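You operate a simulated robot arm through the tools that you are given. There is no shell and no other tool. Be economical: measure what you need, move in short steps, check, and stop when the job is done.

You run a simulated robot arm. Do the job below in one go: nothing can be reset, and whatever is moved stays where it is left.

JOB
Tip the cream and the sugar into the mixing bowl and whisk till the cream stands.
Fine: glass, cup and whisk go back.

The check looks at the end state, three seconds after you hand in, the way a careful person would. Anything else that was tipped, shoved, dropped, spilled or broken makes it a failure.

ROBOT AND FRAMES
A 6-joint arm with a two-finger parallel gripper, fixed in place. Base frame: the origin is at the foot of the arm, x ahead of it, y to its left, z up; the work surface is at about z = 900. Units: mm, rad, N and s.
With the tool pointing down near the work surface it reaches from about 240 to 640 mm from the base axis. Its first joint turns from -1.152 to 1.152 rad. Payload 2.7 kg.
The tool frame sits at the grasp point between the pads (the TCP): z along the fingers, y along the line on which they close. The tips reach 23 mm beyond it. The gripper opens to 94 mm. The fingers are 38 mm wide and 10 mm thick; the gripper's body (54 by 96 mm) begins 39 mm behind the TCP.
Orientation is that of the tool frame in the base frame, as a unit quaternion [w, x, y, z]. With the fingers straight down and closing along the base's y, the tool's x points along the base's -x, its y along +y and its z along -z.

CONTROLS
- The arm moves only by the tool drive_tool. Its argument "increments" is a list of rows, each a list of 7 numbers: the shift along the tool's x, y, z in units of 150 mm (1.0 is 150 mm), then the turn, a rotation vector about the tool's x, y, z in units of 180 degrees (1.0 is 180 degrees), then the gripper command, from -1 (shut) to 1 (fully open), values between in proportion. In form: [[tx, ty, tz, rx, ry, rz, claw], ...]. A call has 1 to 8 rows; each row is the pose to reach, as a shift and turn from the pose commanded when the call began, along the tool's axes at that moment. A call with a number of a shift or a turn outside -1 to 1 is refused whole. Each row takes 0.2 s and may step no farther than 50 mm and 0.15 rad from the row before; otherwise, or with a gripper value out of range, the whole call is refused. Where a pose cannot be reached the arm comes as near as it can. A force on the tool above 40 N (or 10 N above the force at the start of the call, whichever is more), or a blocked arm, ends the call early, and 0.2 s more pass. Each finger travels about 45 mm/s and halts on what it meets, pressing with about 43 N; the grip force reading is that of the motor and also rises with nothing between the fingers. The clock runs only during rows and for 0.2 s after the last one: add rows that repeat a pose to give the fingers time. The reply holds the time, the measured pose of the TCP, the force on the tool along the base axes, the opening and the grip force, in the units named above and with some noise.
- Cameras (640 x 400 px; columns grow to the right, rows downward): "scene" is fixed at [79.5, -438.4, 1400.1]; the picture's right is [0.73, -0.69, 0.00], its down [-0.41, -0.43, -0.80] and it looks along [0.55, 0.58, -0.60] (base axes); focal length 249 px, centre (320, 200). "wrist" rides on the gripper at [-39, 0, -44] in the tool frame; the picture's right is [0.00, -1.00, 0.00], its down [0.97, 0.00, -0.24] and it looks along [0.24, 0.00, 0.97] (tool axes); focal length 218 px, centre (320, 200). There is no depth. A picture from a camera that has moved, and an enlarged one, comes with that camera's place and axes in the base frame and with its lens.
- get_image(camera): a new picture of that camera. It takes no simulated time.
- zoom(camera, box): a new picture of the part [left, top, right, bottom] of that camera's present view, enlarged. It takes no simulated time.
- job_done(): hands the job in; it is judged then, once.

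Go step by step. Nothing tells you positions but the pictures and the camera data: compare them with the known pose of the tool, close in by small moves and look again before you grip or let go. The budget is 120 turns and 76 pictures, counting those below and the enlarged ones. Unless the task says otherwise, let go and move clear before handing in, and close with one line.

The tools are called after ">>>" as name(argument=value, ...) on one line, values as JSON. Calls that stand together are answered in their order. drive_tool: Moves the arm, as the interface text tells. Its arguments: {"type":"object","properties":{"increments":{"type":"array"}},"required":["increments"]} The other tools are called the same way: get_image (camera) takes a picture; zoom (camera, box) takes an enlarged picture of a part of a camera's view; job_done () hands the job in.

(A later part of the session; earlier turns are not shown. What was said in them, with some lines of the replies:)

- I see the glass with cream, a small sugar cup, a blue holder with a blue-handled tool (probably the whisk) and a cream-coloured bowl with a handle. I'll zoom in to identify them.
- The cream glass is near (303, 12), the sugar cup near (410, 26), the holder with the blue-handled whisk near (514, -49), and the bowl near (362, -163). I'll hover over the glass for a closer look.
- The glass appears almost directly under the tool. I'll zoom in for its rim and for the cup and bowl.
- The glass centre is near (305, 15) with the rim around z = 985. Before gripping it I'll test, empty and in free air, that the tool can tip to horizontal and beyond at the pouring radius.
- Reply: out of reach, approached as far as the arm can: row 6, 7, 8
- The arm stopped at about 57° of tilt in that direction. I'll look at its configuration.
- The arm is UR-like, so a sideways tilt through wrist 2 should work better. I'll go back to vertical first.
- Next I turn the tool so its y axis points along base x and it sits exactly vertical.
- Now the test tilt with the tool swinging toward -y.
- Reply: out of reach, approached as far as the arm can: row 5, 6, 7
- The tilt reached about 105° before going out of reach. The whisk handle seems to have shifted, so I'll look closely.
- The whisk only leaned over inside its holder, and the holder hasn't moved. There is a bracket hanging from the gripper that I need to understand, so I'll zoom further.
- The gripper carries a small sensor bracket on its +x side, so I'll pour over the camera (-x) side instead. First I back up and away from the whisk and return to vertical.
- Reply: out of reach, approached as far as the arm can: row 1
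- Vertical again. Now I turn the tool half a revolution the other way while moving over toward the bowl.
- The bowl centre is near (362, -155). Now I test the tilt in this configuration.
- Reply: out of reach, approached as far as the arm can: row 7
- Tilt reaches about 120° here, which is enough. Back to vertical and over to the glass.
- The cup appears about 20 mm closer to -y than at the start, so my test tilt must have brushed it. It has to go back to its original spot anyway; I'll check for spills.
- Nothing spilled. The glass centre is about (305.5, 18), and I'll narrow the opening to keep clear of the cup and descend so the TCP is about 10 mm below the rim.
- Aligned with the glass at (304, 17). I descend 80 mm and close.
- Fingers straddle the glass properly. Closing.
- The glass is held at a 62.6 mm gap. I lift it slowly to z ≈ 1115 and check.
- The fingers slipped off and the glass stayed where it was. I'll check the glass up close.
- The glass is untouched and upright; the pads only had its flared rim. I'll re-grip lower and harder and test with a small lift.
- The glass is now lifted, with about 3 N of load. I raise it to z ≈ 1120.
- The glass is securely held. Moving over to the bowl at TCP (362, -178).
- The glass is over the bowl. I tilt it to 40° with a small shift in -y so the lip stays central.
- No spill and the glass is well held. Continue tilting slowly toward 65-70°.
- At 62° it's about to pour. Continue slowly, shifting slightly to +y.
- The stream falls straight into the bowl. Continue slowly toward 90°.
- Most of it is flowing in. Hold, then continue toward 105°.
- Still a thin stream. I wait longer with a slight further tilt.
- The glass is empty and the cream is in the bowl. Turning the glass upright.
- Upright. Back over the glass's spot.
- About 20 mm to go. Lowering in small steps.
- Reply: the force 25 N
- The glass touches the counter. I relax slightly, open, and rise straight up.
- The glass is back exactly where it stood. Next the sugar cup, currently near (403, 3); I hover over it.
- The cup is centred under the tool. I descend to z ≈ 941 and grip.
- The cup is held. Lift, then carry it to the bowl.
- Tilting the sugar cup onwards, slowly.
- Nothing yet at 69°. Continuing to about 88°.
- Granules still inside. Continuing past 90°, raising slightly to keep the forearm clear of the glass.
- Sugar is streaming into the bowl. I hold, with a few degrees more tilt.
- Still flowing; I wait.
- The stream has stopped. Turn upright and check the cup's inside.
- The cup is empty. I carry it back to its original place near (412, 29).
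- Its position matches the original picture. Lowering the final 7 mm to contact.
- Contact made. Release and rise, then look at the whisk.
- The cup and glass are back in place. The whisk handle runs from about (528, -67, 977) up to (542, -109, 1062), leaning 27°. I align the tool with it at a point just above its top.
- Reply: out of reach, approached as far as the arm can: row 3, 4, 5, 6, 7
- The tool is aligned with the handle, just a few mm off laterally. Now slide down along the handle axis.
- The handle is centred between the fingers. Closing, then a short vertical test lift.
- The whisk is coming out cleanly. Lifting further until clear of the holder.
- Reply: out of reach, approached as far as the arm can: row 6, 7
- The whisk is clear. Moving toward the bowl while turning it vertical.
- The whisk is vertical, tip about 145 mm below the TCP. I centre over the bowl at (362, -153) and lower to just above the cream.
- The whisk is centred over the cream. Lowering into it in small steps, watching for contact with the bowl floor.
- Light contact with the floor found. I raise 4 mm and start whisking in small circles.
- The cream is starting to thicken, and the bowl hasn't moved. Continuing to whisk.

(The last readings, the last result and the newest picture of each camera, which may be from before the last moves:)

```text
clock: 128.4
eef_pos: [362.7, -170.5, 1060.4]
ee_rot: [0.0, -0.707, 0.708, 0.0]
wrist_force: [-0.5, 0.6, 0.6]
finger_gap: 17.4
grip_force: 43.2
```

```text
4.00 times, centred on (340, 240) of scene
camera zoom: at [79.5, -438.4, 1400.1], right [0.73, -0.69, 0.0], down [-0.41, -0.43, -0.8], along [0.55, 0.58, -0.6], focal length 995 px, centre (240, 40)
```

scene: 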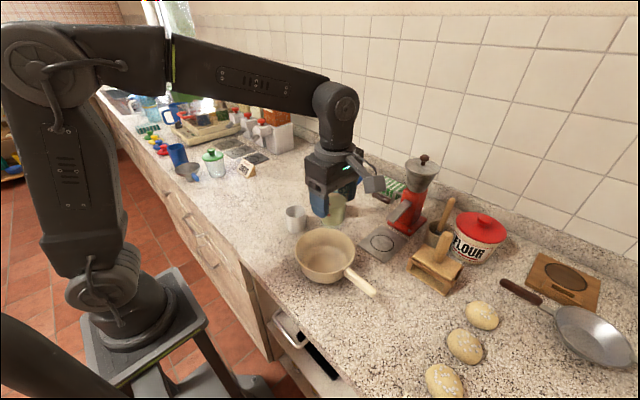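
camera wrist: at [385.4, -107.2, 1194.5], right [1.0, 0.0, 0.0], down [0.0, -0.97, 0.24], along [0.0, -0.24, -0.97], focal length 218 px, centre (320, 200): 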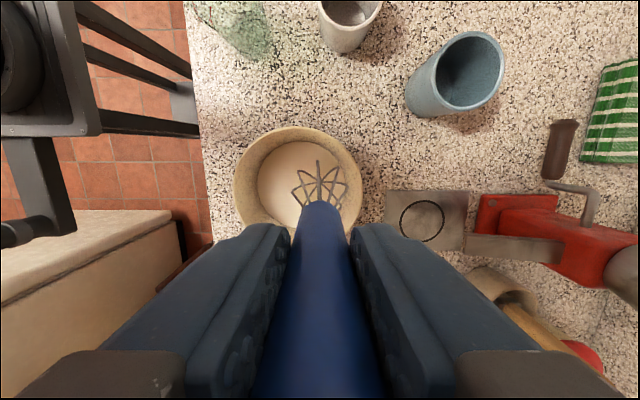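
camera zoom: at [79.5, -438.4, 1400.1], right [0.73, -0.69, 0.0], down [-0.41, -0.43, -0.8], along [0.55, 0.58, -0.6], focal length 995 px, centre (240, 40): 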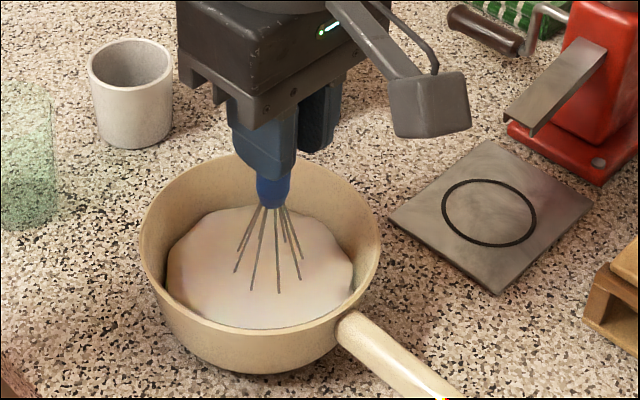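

The cream is clearly rising. More whisking, then I look again so as not to overdo it.

>>> drive_tool(increments=[[-0.12, 0.12, 0, 0, 0, 0, -1], [-0.24, 0, 0, 0, 0, 0, -1], [-0.12, -0.12, 0, 0, 0, 0, -1], [0, 0, 0, 0, 0, 0, -1], [-0.12, 0.12, 0, 0, 0, 0, -1], [-0.24, 0, 0, 0, 0, 0, -1], [-0.12, -0.12, 0, 0, 0, 0, -1], [0, 0, 0, 0, 0, 0, -1]])

>>> drive_tool(increments=[[-0.12, 0.12, 0, 0, 0, 0, -1], [-0.24, 0, 0, 0, 0, 0, -1], [-0.12, -0.12, 0, 0, 0, 0, -1], [0, 0, 0, 0, 0, 0, -1], [-0.12, 0.12, 0, 0, 0, 0, -1], [-0.24, 0, 0, 0, 0, 0, -1], [-0.12, -0.12, 0, 0, 0, 0, -1], [0, 0, 0, 0, 0, 0, -1]])

>>> drive_tool(increments=[[-0.12, 0.12, 0, 0, 0, 0, -1], [-0.24, 0, 0, 0, 0, 0, -1], [-0.12, -0.12, 0, 0, 0, 0, -1], [0, 0, 0, 0, 0, 0, -1], [-0.12, 0.12, 0, 0, 0, 0, -1], [-0.24, 0, 0, 0, 0, 0, -1], [-0.12, -0.12, 0, 0, 0, 0, -1], [0, 0, 0, 0, 0, 0, -1]])

>>> zoom(camera="scene", box=[290, 190, 390, 290])

```text
clock: 130.2
eef_pos: [362.6, -172.2, 1061.3]
ee_rot: [-0.001, 0.707, -0.707, 0.0]
wrist_force: [0.2, -0.3, 0.3]
finger_gap: 17.6
grip_force: 43.2
```

```text
clock: 132.0
eef_pos: [363.0, -170.9, 1062.2]
ee_rot: [0.0, 0.707, -0.707, 0.0]
wrist_force: [-0.6, 0.4, -1.4]
finger_gap: 17.6
grip_force: 43.2
```

```text
clock: 133.8
eef_pos: [361.5, -171.6, 1061.5]
ee_rot: [0.0, -0.707, 0.707, 0.0]
wrist_force: [-1.0, -0.8, 0.0]
finger_gap: 17.3
grip_force: 43.3
```

```text
4.00 times, centred on (340, 240) of scene
camera zoom: at [79.5, -438.4, 1400.1], right [0.73, -0.69, 0.0], down [-0.41, -0.43, -0.8], along [0.55, 0.58, -0.6], focal length 995 px, centre (240, 40)
```

zoom: 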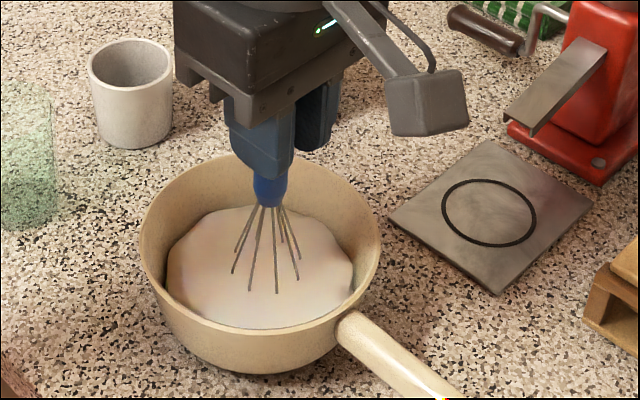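

No further change, so the cream has reached its standing state. I lift the whisk slowly at the centre and let it drip over the bowl.

>>> drive_tool(increments=[[-0.12, 0, 0, 0, 0, 0, -1], [-0.12, 0, -0.08, 0, 0, 0, -1], [-0.12, 0, -0.17, 0, 0, 0, -1], [-0.12, 0, -0.27, 0, 0, 0, -1], [-0.12, 0, -0.37, 0, 0, 0, -1], [-0.12, 0, -0.47, 0, 0, 0, -1], [-0.12, 0, -0.57, 0, 0, 0, -1], [-0.12, 0, -0.62, 0, 0, 0, -1]])

>>> drive_tool(increments=[[0, 0, 0, 0, 0, 0, -1], [0, 0, 0, 0, 0, 0, -1], [0, 0, 0, 0, 0, 0, -1], [0, 0, 0, 0, 0, 0, -1], [0, 0, 0, 0, 0, 0, -1], [0, 0, 0, 0, 0, 0, -1], [0, 0, 0, 0, 0, 0, -1], [0, 0, 0, 0, 0, 0, -1]])

>>> zoom(camera="scene", box=[270, 130, 400, 290])

>>> get_image(camera="wrist")

```text
clock: 135.6
eef_pos: [363.5, -153.6, 1153.8]
ee_rot: [0.0, 0.707, -0.707, -0.001]
wrist_force: [-0.1, 0.4, -0.9]
finger_gap: 17.3
grip_force: 43.1
```

```text
clock: 137.4
eef_pos: [363.4, -153.9, 1154.2]
ee_rot: [0.0, -0.707, 0.707, -0.001]
wrist_force: [-0.5, -1.0, -0.7]
finger_gap: 17.5
grip_force: 43.3
```

```text
2.50 times, centred on (335, 210) of scene
camera zoom: at [79.5, -438.4, 1400.1], right [0.73, -0.69, 0.0], down [-0.41, -0.43, -0.8], along [0.55, 0.58, -0.6], focal length 622 px, centre (282, 175)
```

zoom: 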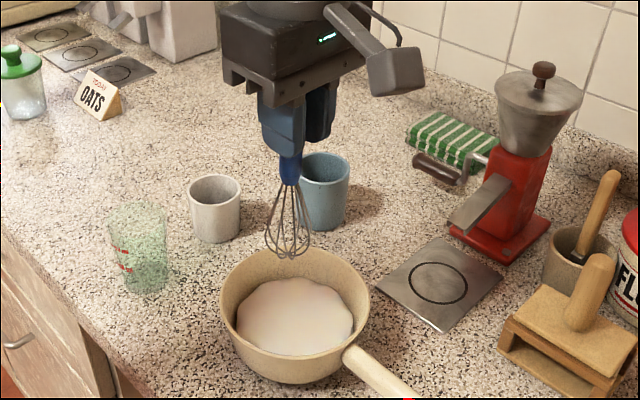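

```text
13 pictures are left
camera wrist: at [364.3, -115.5, 1199.2], right [1.0, 0.0, 0.0], down [0.0, -0.97, 0.24], along [0.0, -0.24, -0.97], focal length 218 px, centre (320, 200)
```

wrist: 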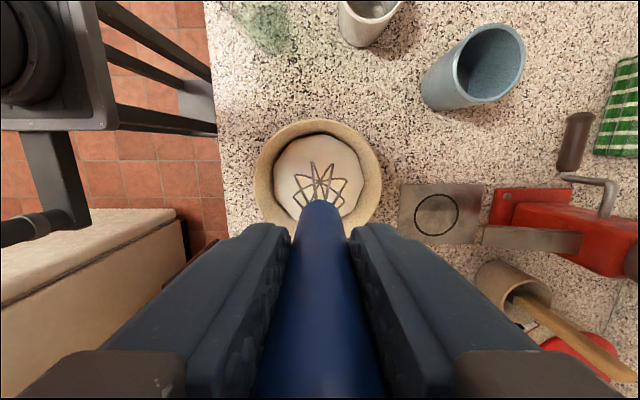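

A close look at the cream before putting the whisk away.

>>> zoom(camera="scene", box=[300, 220, 360, 280])

```text
6.67 times, centred on (330, 250) of scene
camera zoom: at [79.5, -438.4, 1400.1], right [0.73, -0.69, 0.0], down [-0.41, -0.43, -0.8], along [0.55, 0.58, -0.6], focal length 1658 px, centre (253, -133)
```

zoom: 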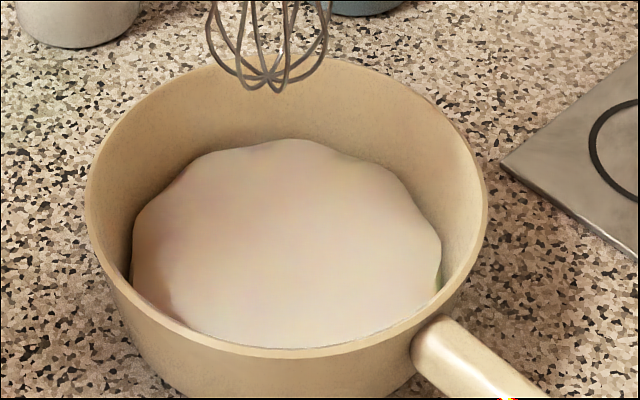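

The cream stands in a firm mound. Now I take the whisk back to the holder, in reverse of how it came out.

>>> drive_tool(increments=[[-0.03, -0.08, 0, 0, 0, 0, -1], [-0.08, -0.23, 0, 0, 0, 0, -1], [-0.13, -0.38, 0, 0, 0, 0, -1], [-0.19, -0.54, 0, 0, 0, 0, -1], [-0.24, -0.69, 0, 0, 0, 0, -1], [-0.29, -0.83, 0, 0, 0, 0, -1], [-0.33, -0.94, 0, 0, 0, 0, -1], [-0.35, -1.0, 0, 0, 0, 0, -1]])

>>> drive_tool(increments=[[-0.01, -0.03, 0, -0.0092, -0.0288, 0, -1], [-0.02, -0.06, 0, -0.0184, -0.0576, 0, -1], [-0.03, -0.09, 0, -0.0275, -0.0865, 0, -1], [-0.043, -0.12, 0, -0.0367, -0.1153, 0, -1], [-0.043, -0.13, 0, -0.0459, -0.1441, 0, -1], [-0.043, -0.13, 0, -0.0459, -0.1441, 0, -1]])

>>> zoom(camera="scene", box=[280, 90, 420, 240])

```text
clock: 139.2
eef_pos: [512.7, -100.3, 1155.2]
ee_rot: [0.0, 0.707, -0.707, 0.0]
wrist_force: [0.1, -0.9, 0.0]
finger_gap: 17.5
grip_force: 42.6
```

```text
clock: 140.6
eef_pos: [530.9, -93.8, 1154.3]
ee_rot: [0.109, -0.687, 0.688, 0.209]
wrist_force: [0.9, -0.1, -0.8]
finger_gap: 17.2
grip_force: 42.7
```

```text
2.67 times, centred on (350, 165) of scene
camera zoom: at [79.5, -438.4, 1400.1], right [0.73, -0.69, 0.0], down [-0.41, -0.43, -0.8], along [0.55, 0.58, -0.6], focal length 663 px, centre (240, 293)
```

zoom: 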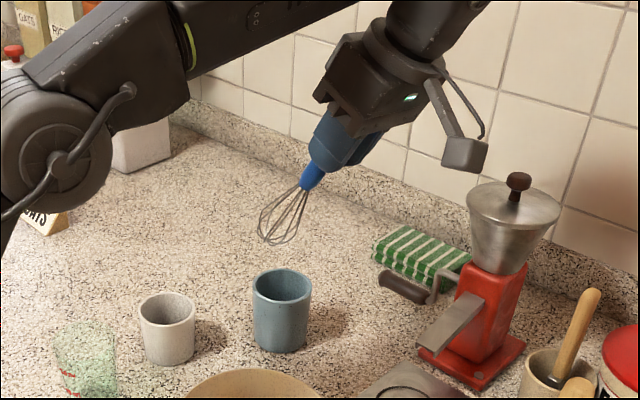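

Same pose as when it came out. Lowering along the reverse path.

>>> drive_tool(increments=[[0.03, -0.03, 0.05, 0, 0, 0, -1], [0.07, -0.042, 0.13, 0, 0, 0, -1], [0.11, -0.055, 0.21, 0, 0, 0, -1], [0.15, -0.068, 0.29, 0, 0, 0, -1], [0.19, -0.08, 0.37, 0, 0, 0, -1], [0.23, -0.094, 0.44, 0, 0, 0, -1], [0.263, -0.105, 0.507, 0, 0, 0, -1]])

>>> zoom(camera="scene", box=[280, 110, 420, 240])

```text
clock: 142.2
eef_pos: [536.3, -97.8, 1068.1]
ee_rot: [-0.108, 0.688, -0.687, -0.209]
wrist_force: [0.0, -0.8, 0.0]
finger_gap: 17.3
grip_force: 43.1
```

```text
3.08 times, centred on (350, 175) of scene
camera zoom: at [79.5, -438.4, 1400.1], right [0.73, -0.69, 0.0], down [-0.41, -0.43, -0.8], along [0.55, 0.58, -0.6], focal length 765 px, centre (228, 277)
```

zoom: 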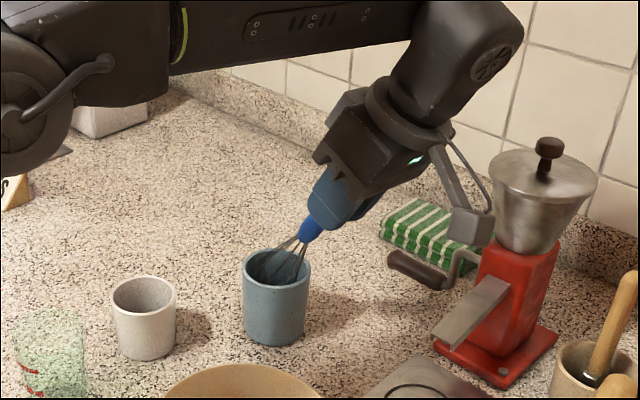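

The whisk is inside the holder. Lowering the last 30 mm gently.

>>> drive_tool(increments=[[0.02, -0.008, 0.05, 0, 0, 0, -1], [0.04, -0.016, 0.1, 0, 0, 0, -1], [0.06, -0.025, 0.145, 0, 0, 0, -1], [0.07, -0.029, 0.17, 0, 0, 0, -1], [0.07, -0.029, 0.17, 0, 0, 0, -1]])

```text
clock: 143.4
eef_pos: [537.0, -94.6, 1039.7]
ee_rot: [0.108, -0.687, 0.687, 0.209]
wrist_force: [0.2, -0.6, 0.2]
finger_gap: 17.5
grip_force: 43.0
```

>>> drive_tool(increments=[[0.006, -0.003, 0.015, 0, 0, 0, -1], [0.008, -0.004, 0.02, 0, 0, 0, -1], [0.008, -0.004, 0.02, 0, 0, 0, -1]])

>>> zoom(camera="scene", box=[280, 110, 420, 240])

```text
clock: 144.2
eef_pos: [535.5, -94.1, 1037.1]
ee_rot: [0.108, -0.687, 0.688, 0.207]
wrist_force: [-1.3, -4.1, 14.3]
finger_gap: 17.3
grip_force: 43.2
```

```text
3.08 times, centred on (350, 175) of scene
camera zoom: at [79.2, -438.5, 1400.1], right [0.73, -0.69, 0.0], down [-0.41, -0.43, -0.8], along [0.55, 0.58, -0.6], focal length 765 px, centre (228, 277)
```

zoom: 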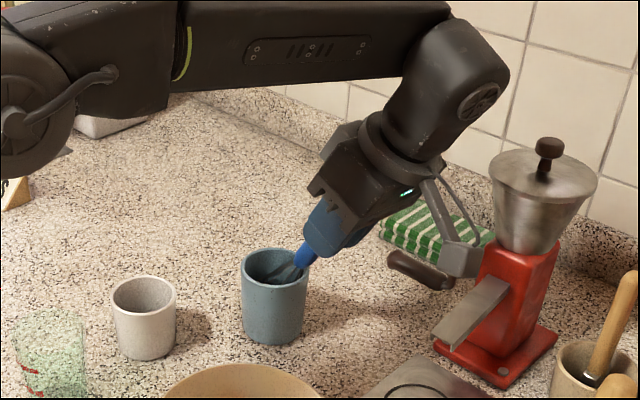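

Contact with the holder floor. Ease off, open, and retract along the handle axis.

>>> drive_tool(increments=[[-0.004, 0.001, -0.01, 0, 0, 0, -1], [-0.004, 0.001, -0.01, 0, 0, 0, -0.4], [-0.004, 0.001, -0.01, 0, 0, 0, 0.0], [-0.004, 0.001, -0.01, 0, 0, 0, 0.4], [-0.004, 0.001, -0.01, 0, 0, 0, 0.4], [-0.004, 0.001, -0.01, 0, 0, 0, 0.4]])

>>> zoom(camera="wrist", box=[120, 50, 520, 400])

```text
clock: 145.6
eef_pos: [536.5, -94.0, 1038.7]
ee_rot: [0.108, -0.687, 0.688, 0.209]
wrist_force: [-0.6, -0.9, -0.5]
finger_gap: 65.8
grip_force: 0.0
```

```text
1.14 times, centred on (320, 225) of wrist
camera zoom: at [544.8, -79.7, 1094.2], right [0.99, 0.03, -0.14], down [0.0, -0.98, -0.21], along [-0.14, 0.21, -0.97], focal length 249 px, centre (320, 171)
```

zoom: 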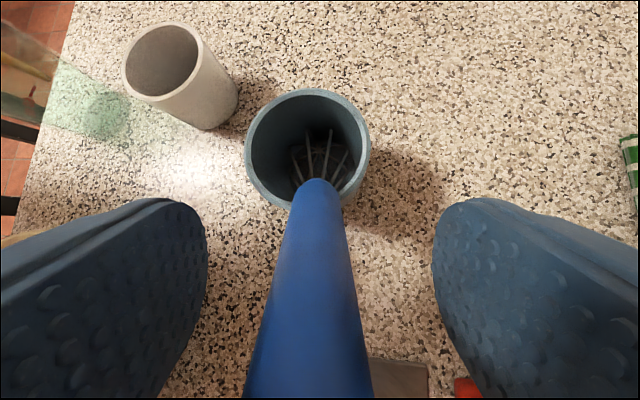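

The whisk rests in its holder between the open fingers. Retracting along the axis, then up and clear.

>>> drive_tool(increments=[[0, 0, -0.08, 0, 0, 0, 0.4], [0, 0, -0.2, 0, 0, 0, 0.4], [0, 0, -0.32, 0, 0, 0, 0.4], [-0.005, 0.015, -0.42, 0, 0, 0, 0.4], [-0.01, 0.03, -0.5, 0, 0, 0, 0.4], [-0.018, 0.045, -0.53, 0, 0, 0, 0.4]])

>>> drive_tool(increments=[[-0.08, 0.05, -0.15, 0, 0, 0, 0.4], [-0.15, 0.15, -0.28, 0.0115, 0.036, 0, 0.4], [-0.2, 0.3, -0.4, 0.023, 0.072, 0, 0.4], [-0.2, 0.45, -0.45, 0.0344, 0.108, 0, 0.4], [-0.2, 0.6, -0.45, 0.0459, 0.1441, 0, 0.4], [-0.2, 0.7, -0.45, 0.0459, 0.1441, 0, 0.4]])

>>> get_image(camera="scene")

>>> zoom(camera="scene", box=[230, 150, 390, 310])

```text
clock: 147.0
eef_pos: [540.5, -126.6, 1109.1]
ee_rot: [0.108, -0.687, 0.687, 0.21]
wrist_force: [-1.2, 0.3, 0.0]
finger_gap: 65.7
grip_force: 0.0
```

```text
clock: 148.4
eef_pos: [446.4, -134.2, 1196.4]
ee_rot: [0.001, 0.707, -0.707, 0.0]
wrist_force: [1.2, 0.0, -0.5]
finger_gap: 65.8
grip_force: 0.0
out of reach, approached as far as the arm can: row 1
```

```text
7 pictures are left
```

scene: 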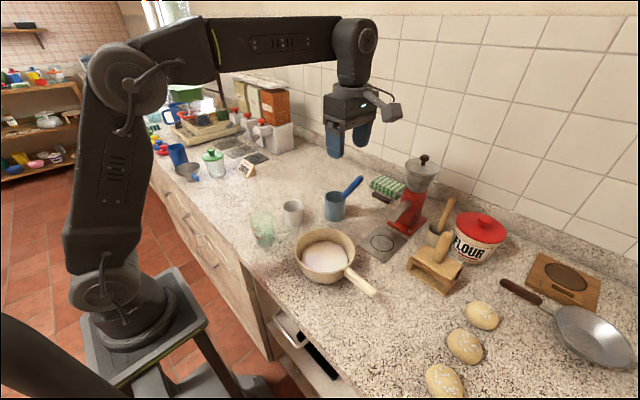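

```text
2.50 times, centred on (310, 230) of scene
camera zoom: at [79.5, -438.4, 1400.1], right [0.73, -0.69, 0.0], down [-0.41, -0.43, -0.8], along [0.55, 0.58, -0.6], focal length 622 px, centre (345, 125)
```

zoom: 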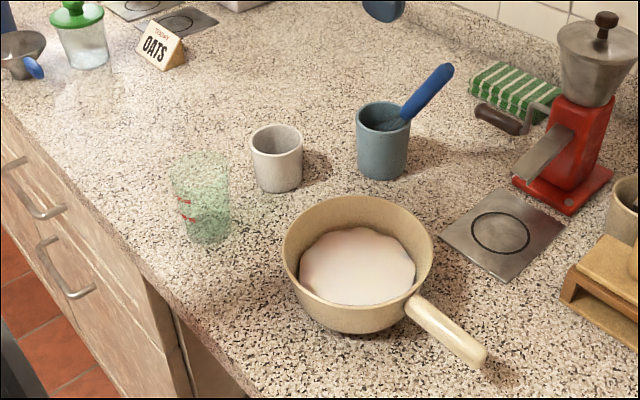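

Everything is back in place: the glass and cup are on their original spots, the whisk is in its holder, the cream stands in the bowl, I see no spills, and the arm is clear. Handing in.

>>> job_done()

```text
The job is handed in.
```

The cream and sugar are in the bowl and whisked until the cream stands in a firm mound. The glass, cup and whisk are back in place, though an early test move nudged the cup and the whisk's lean: the cup is back on its spot, but the whisk leans more than it did at the start.
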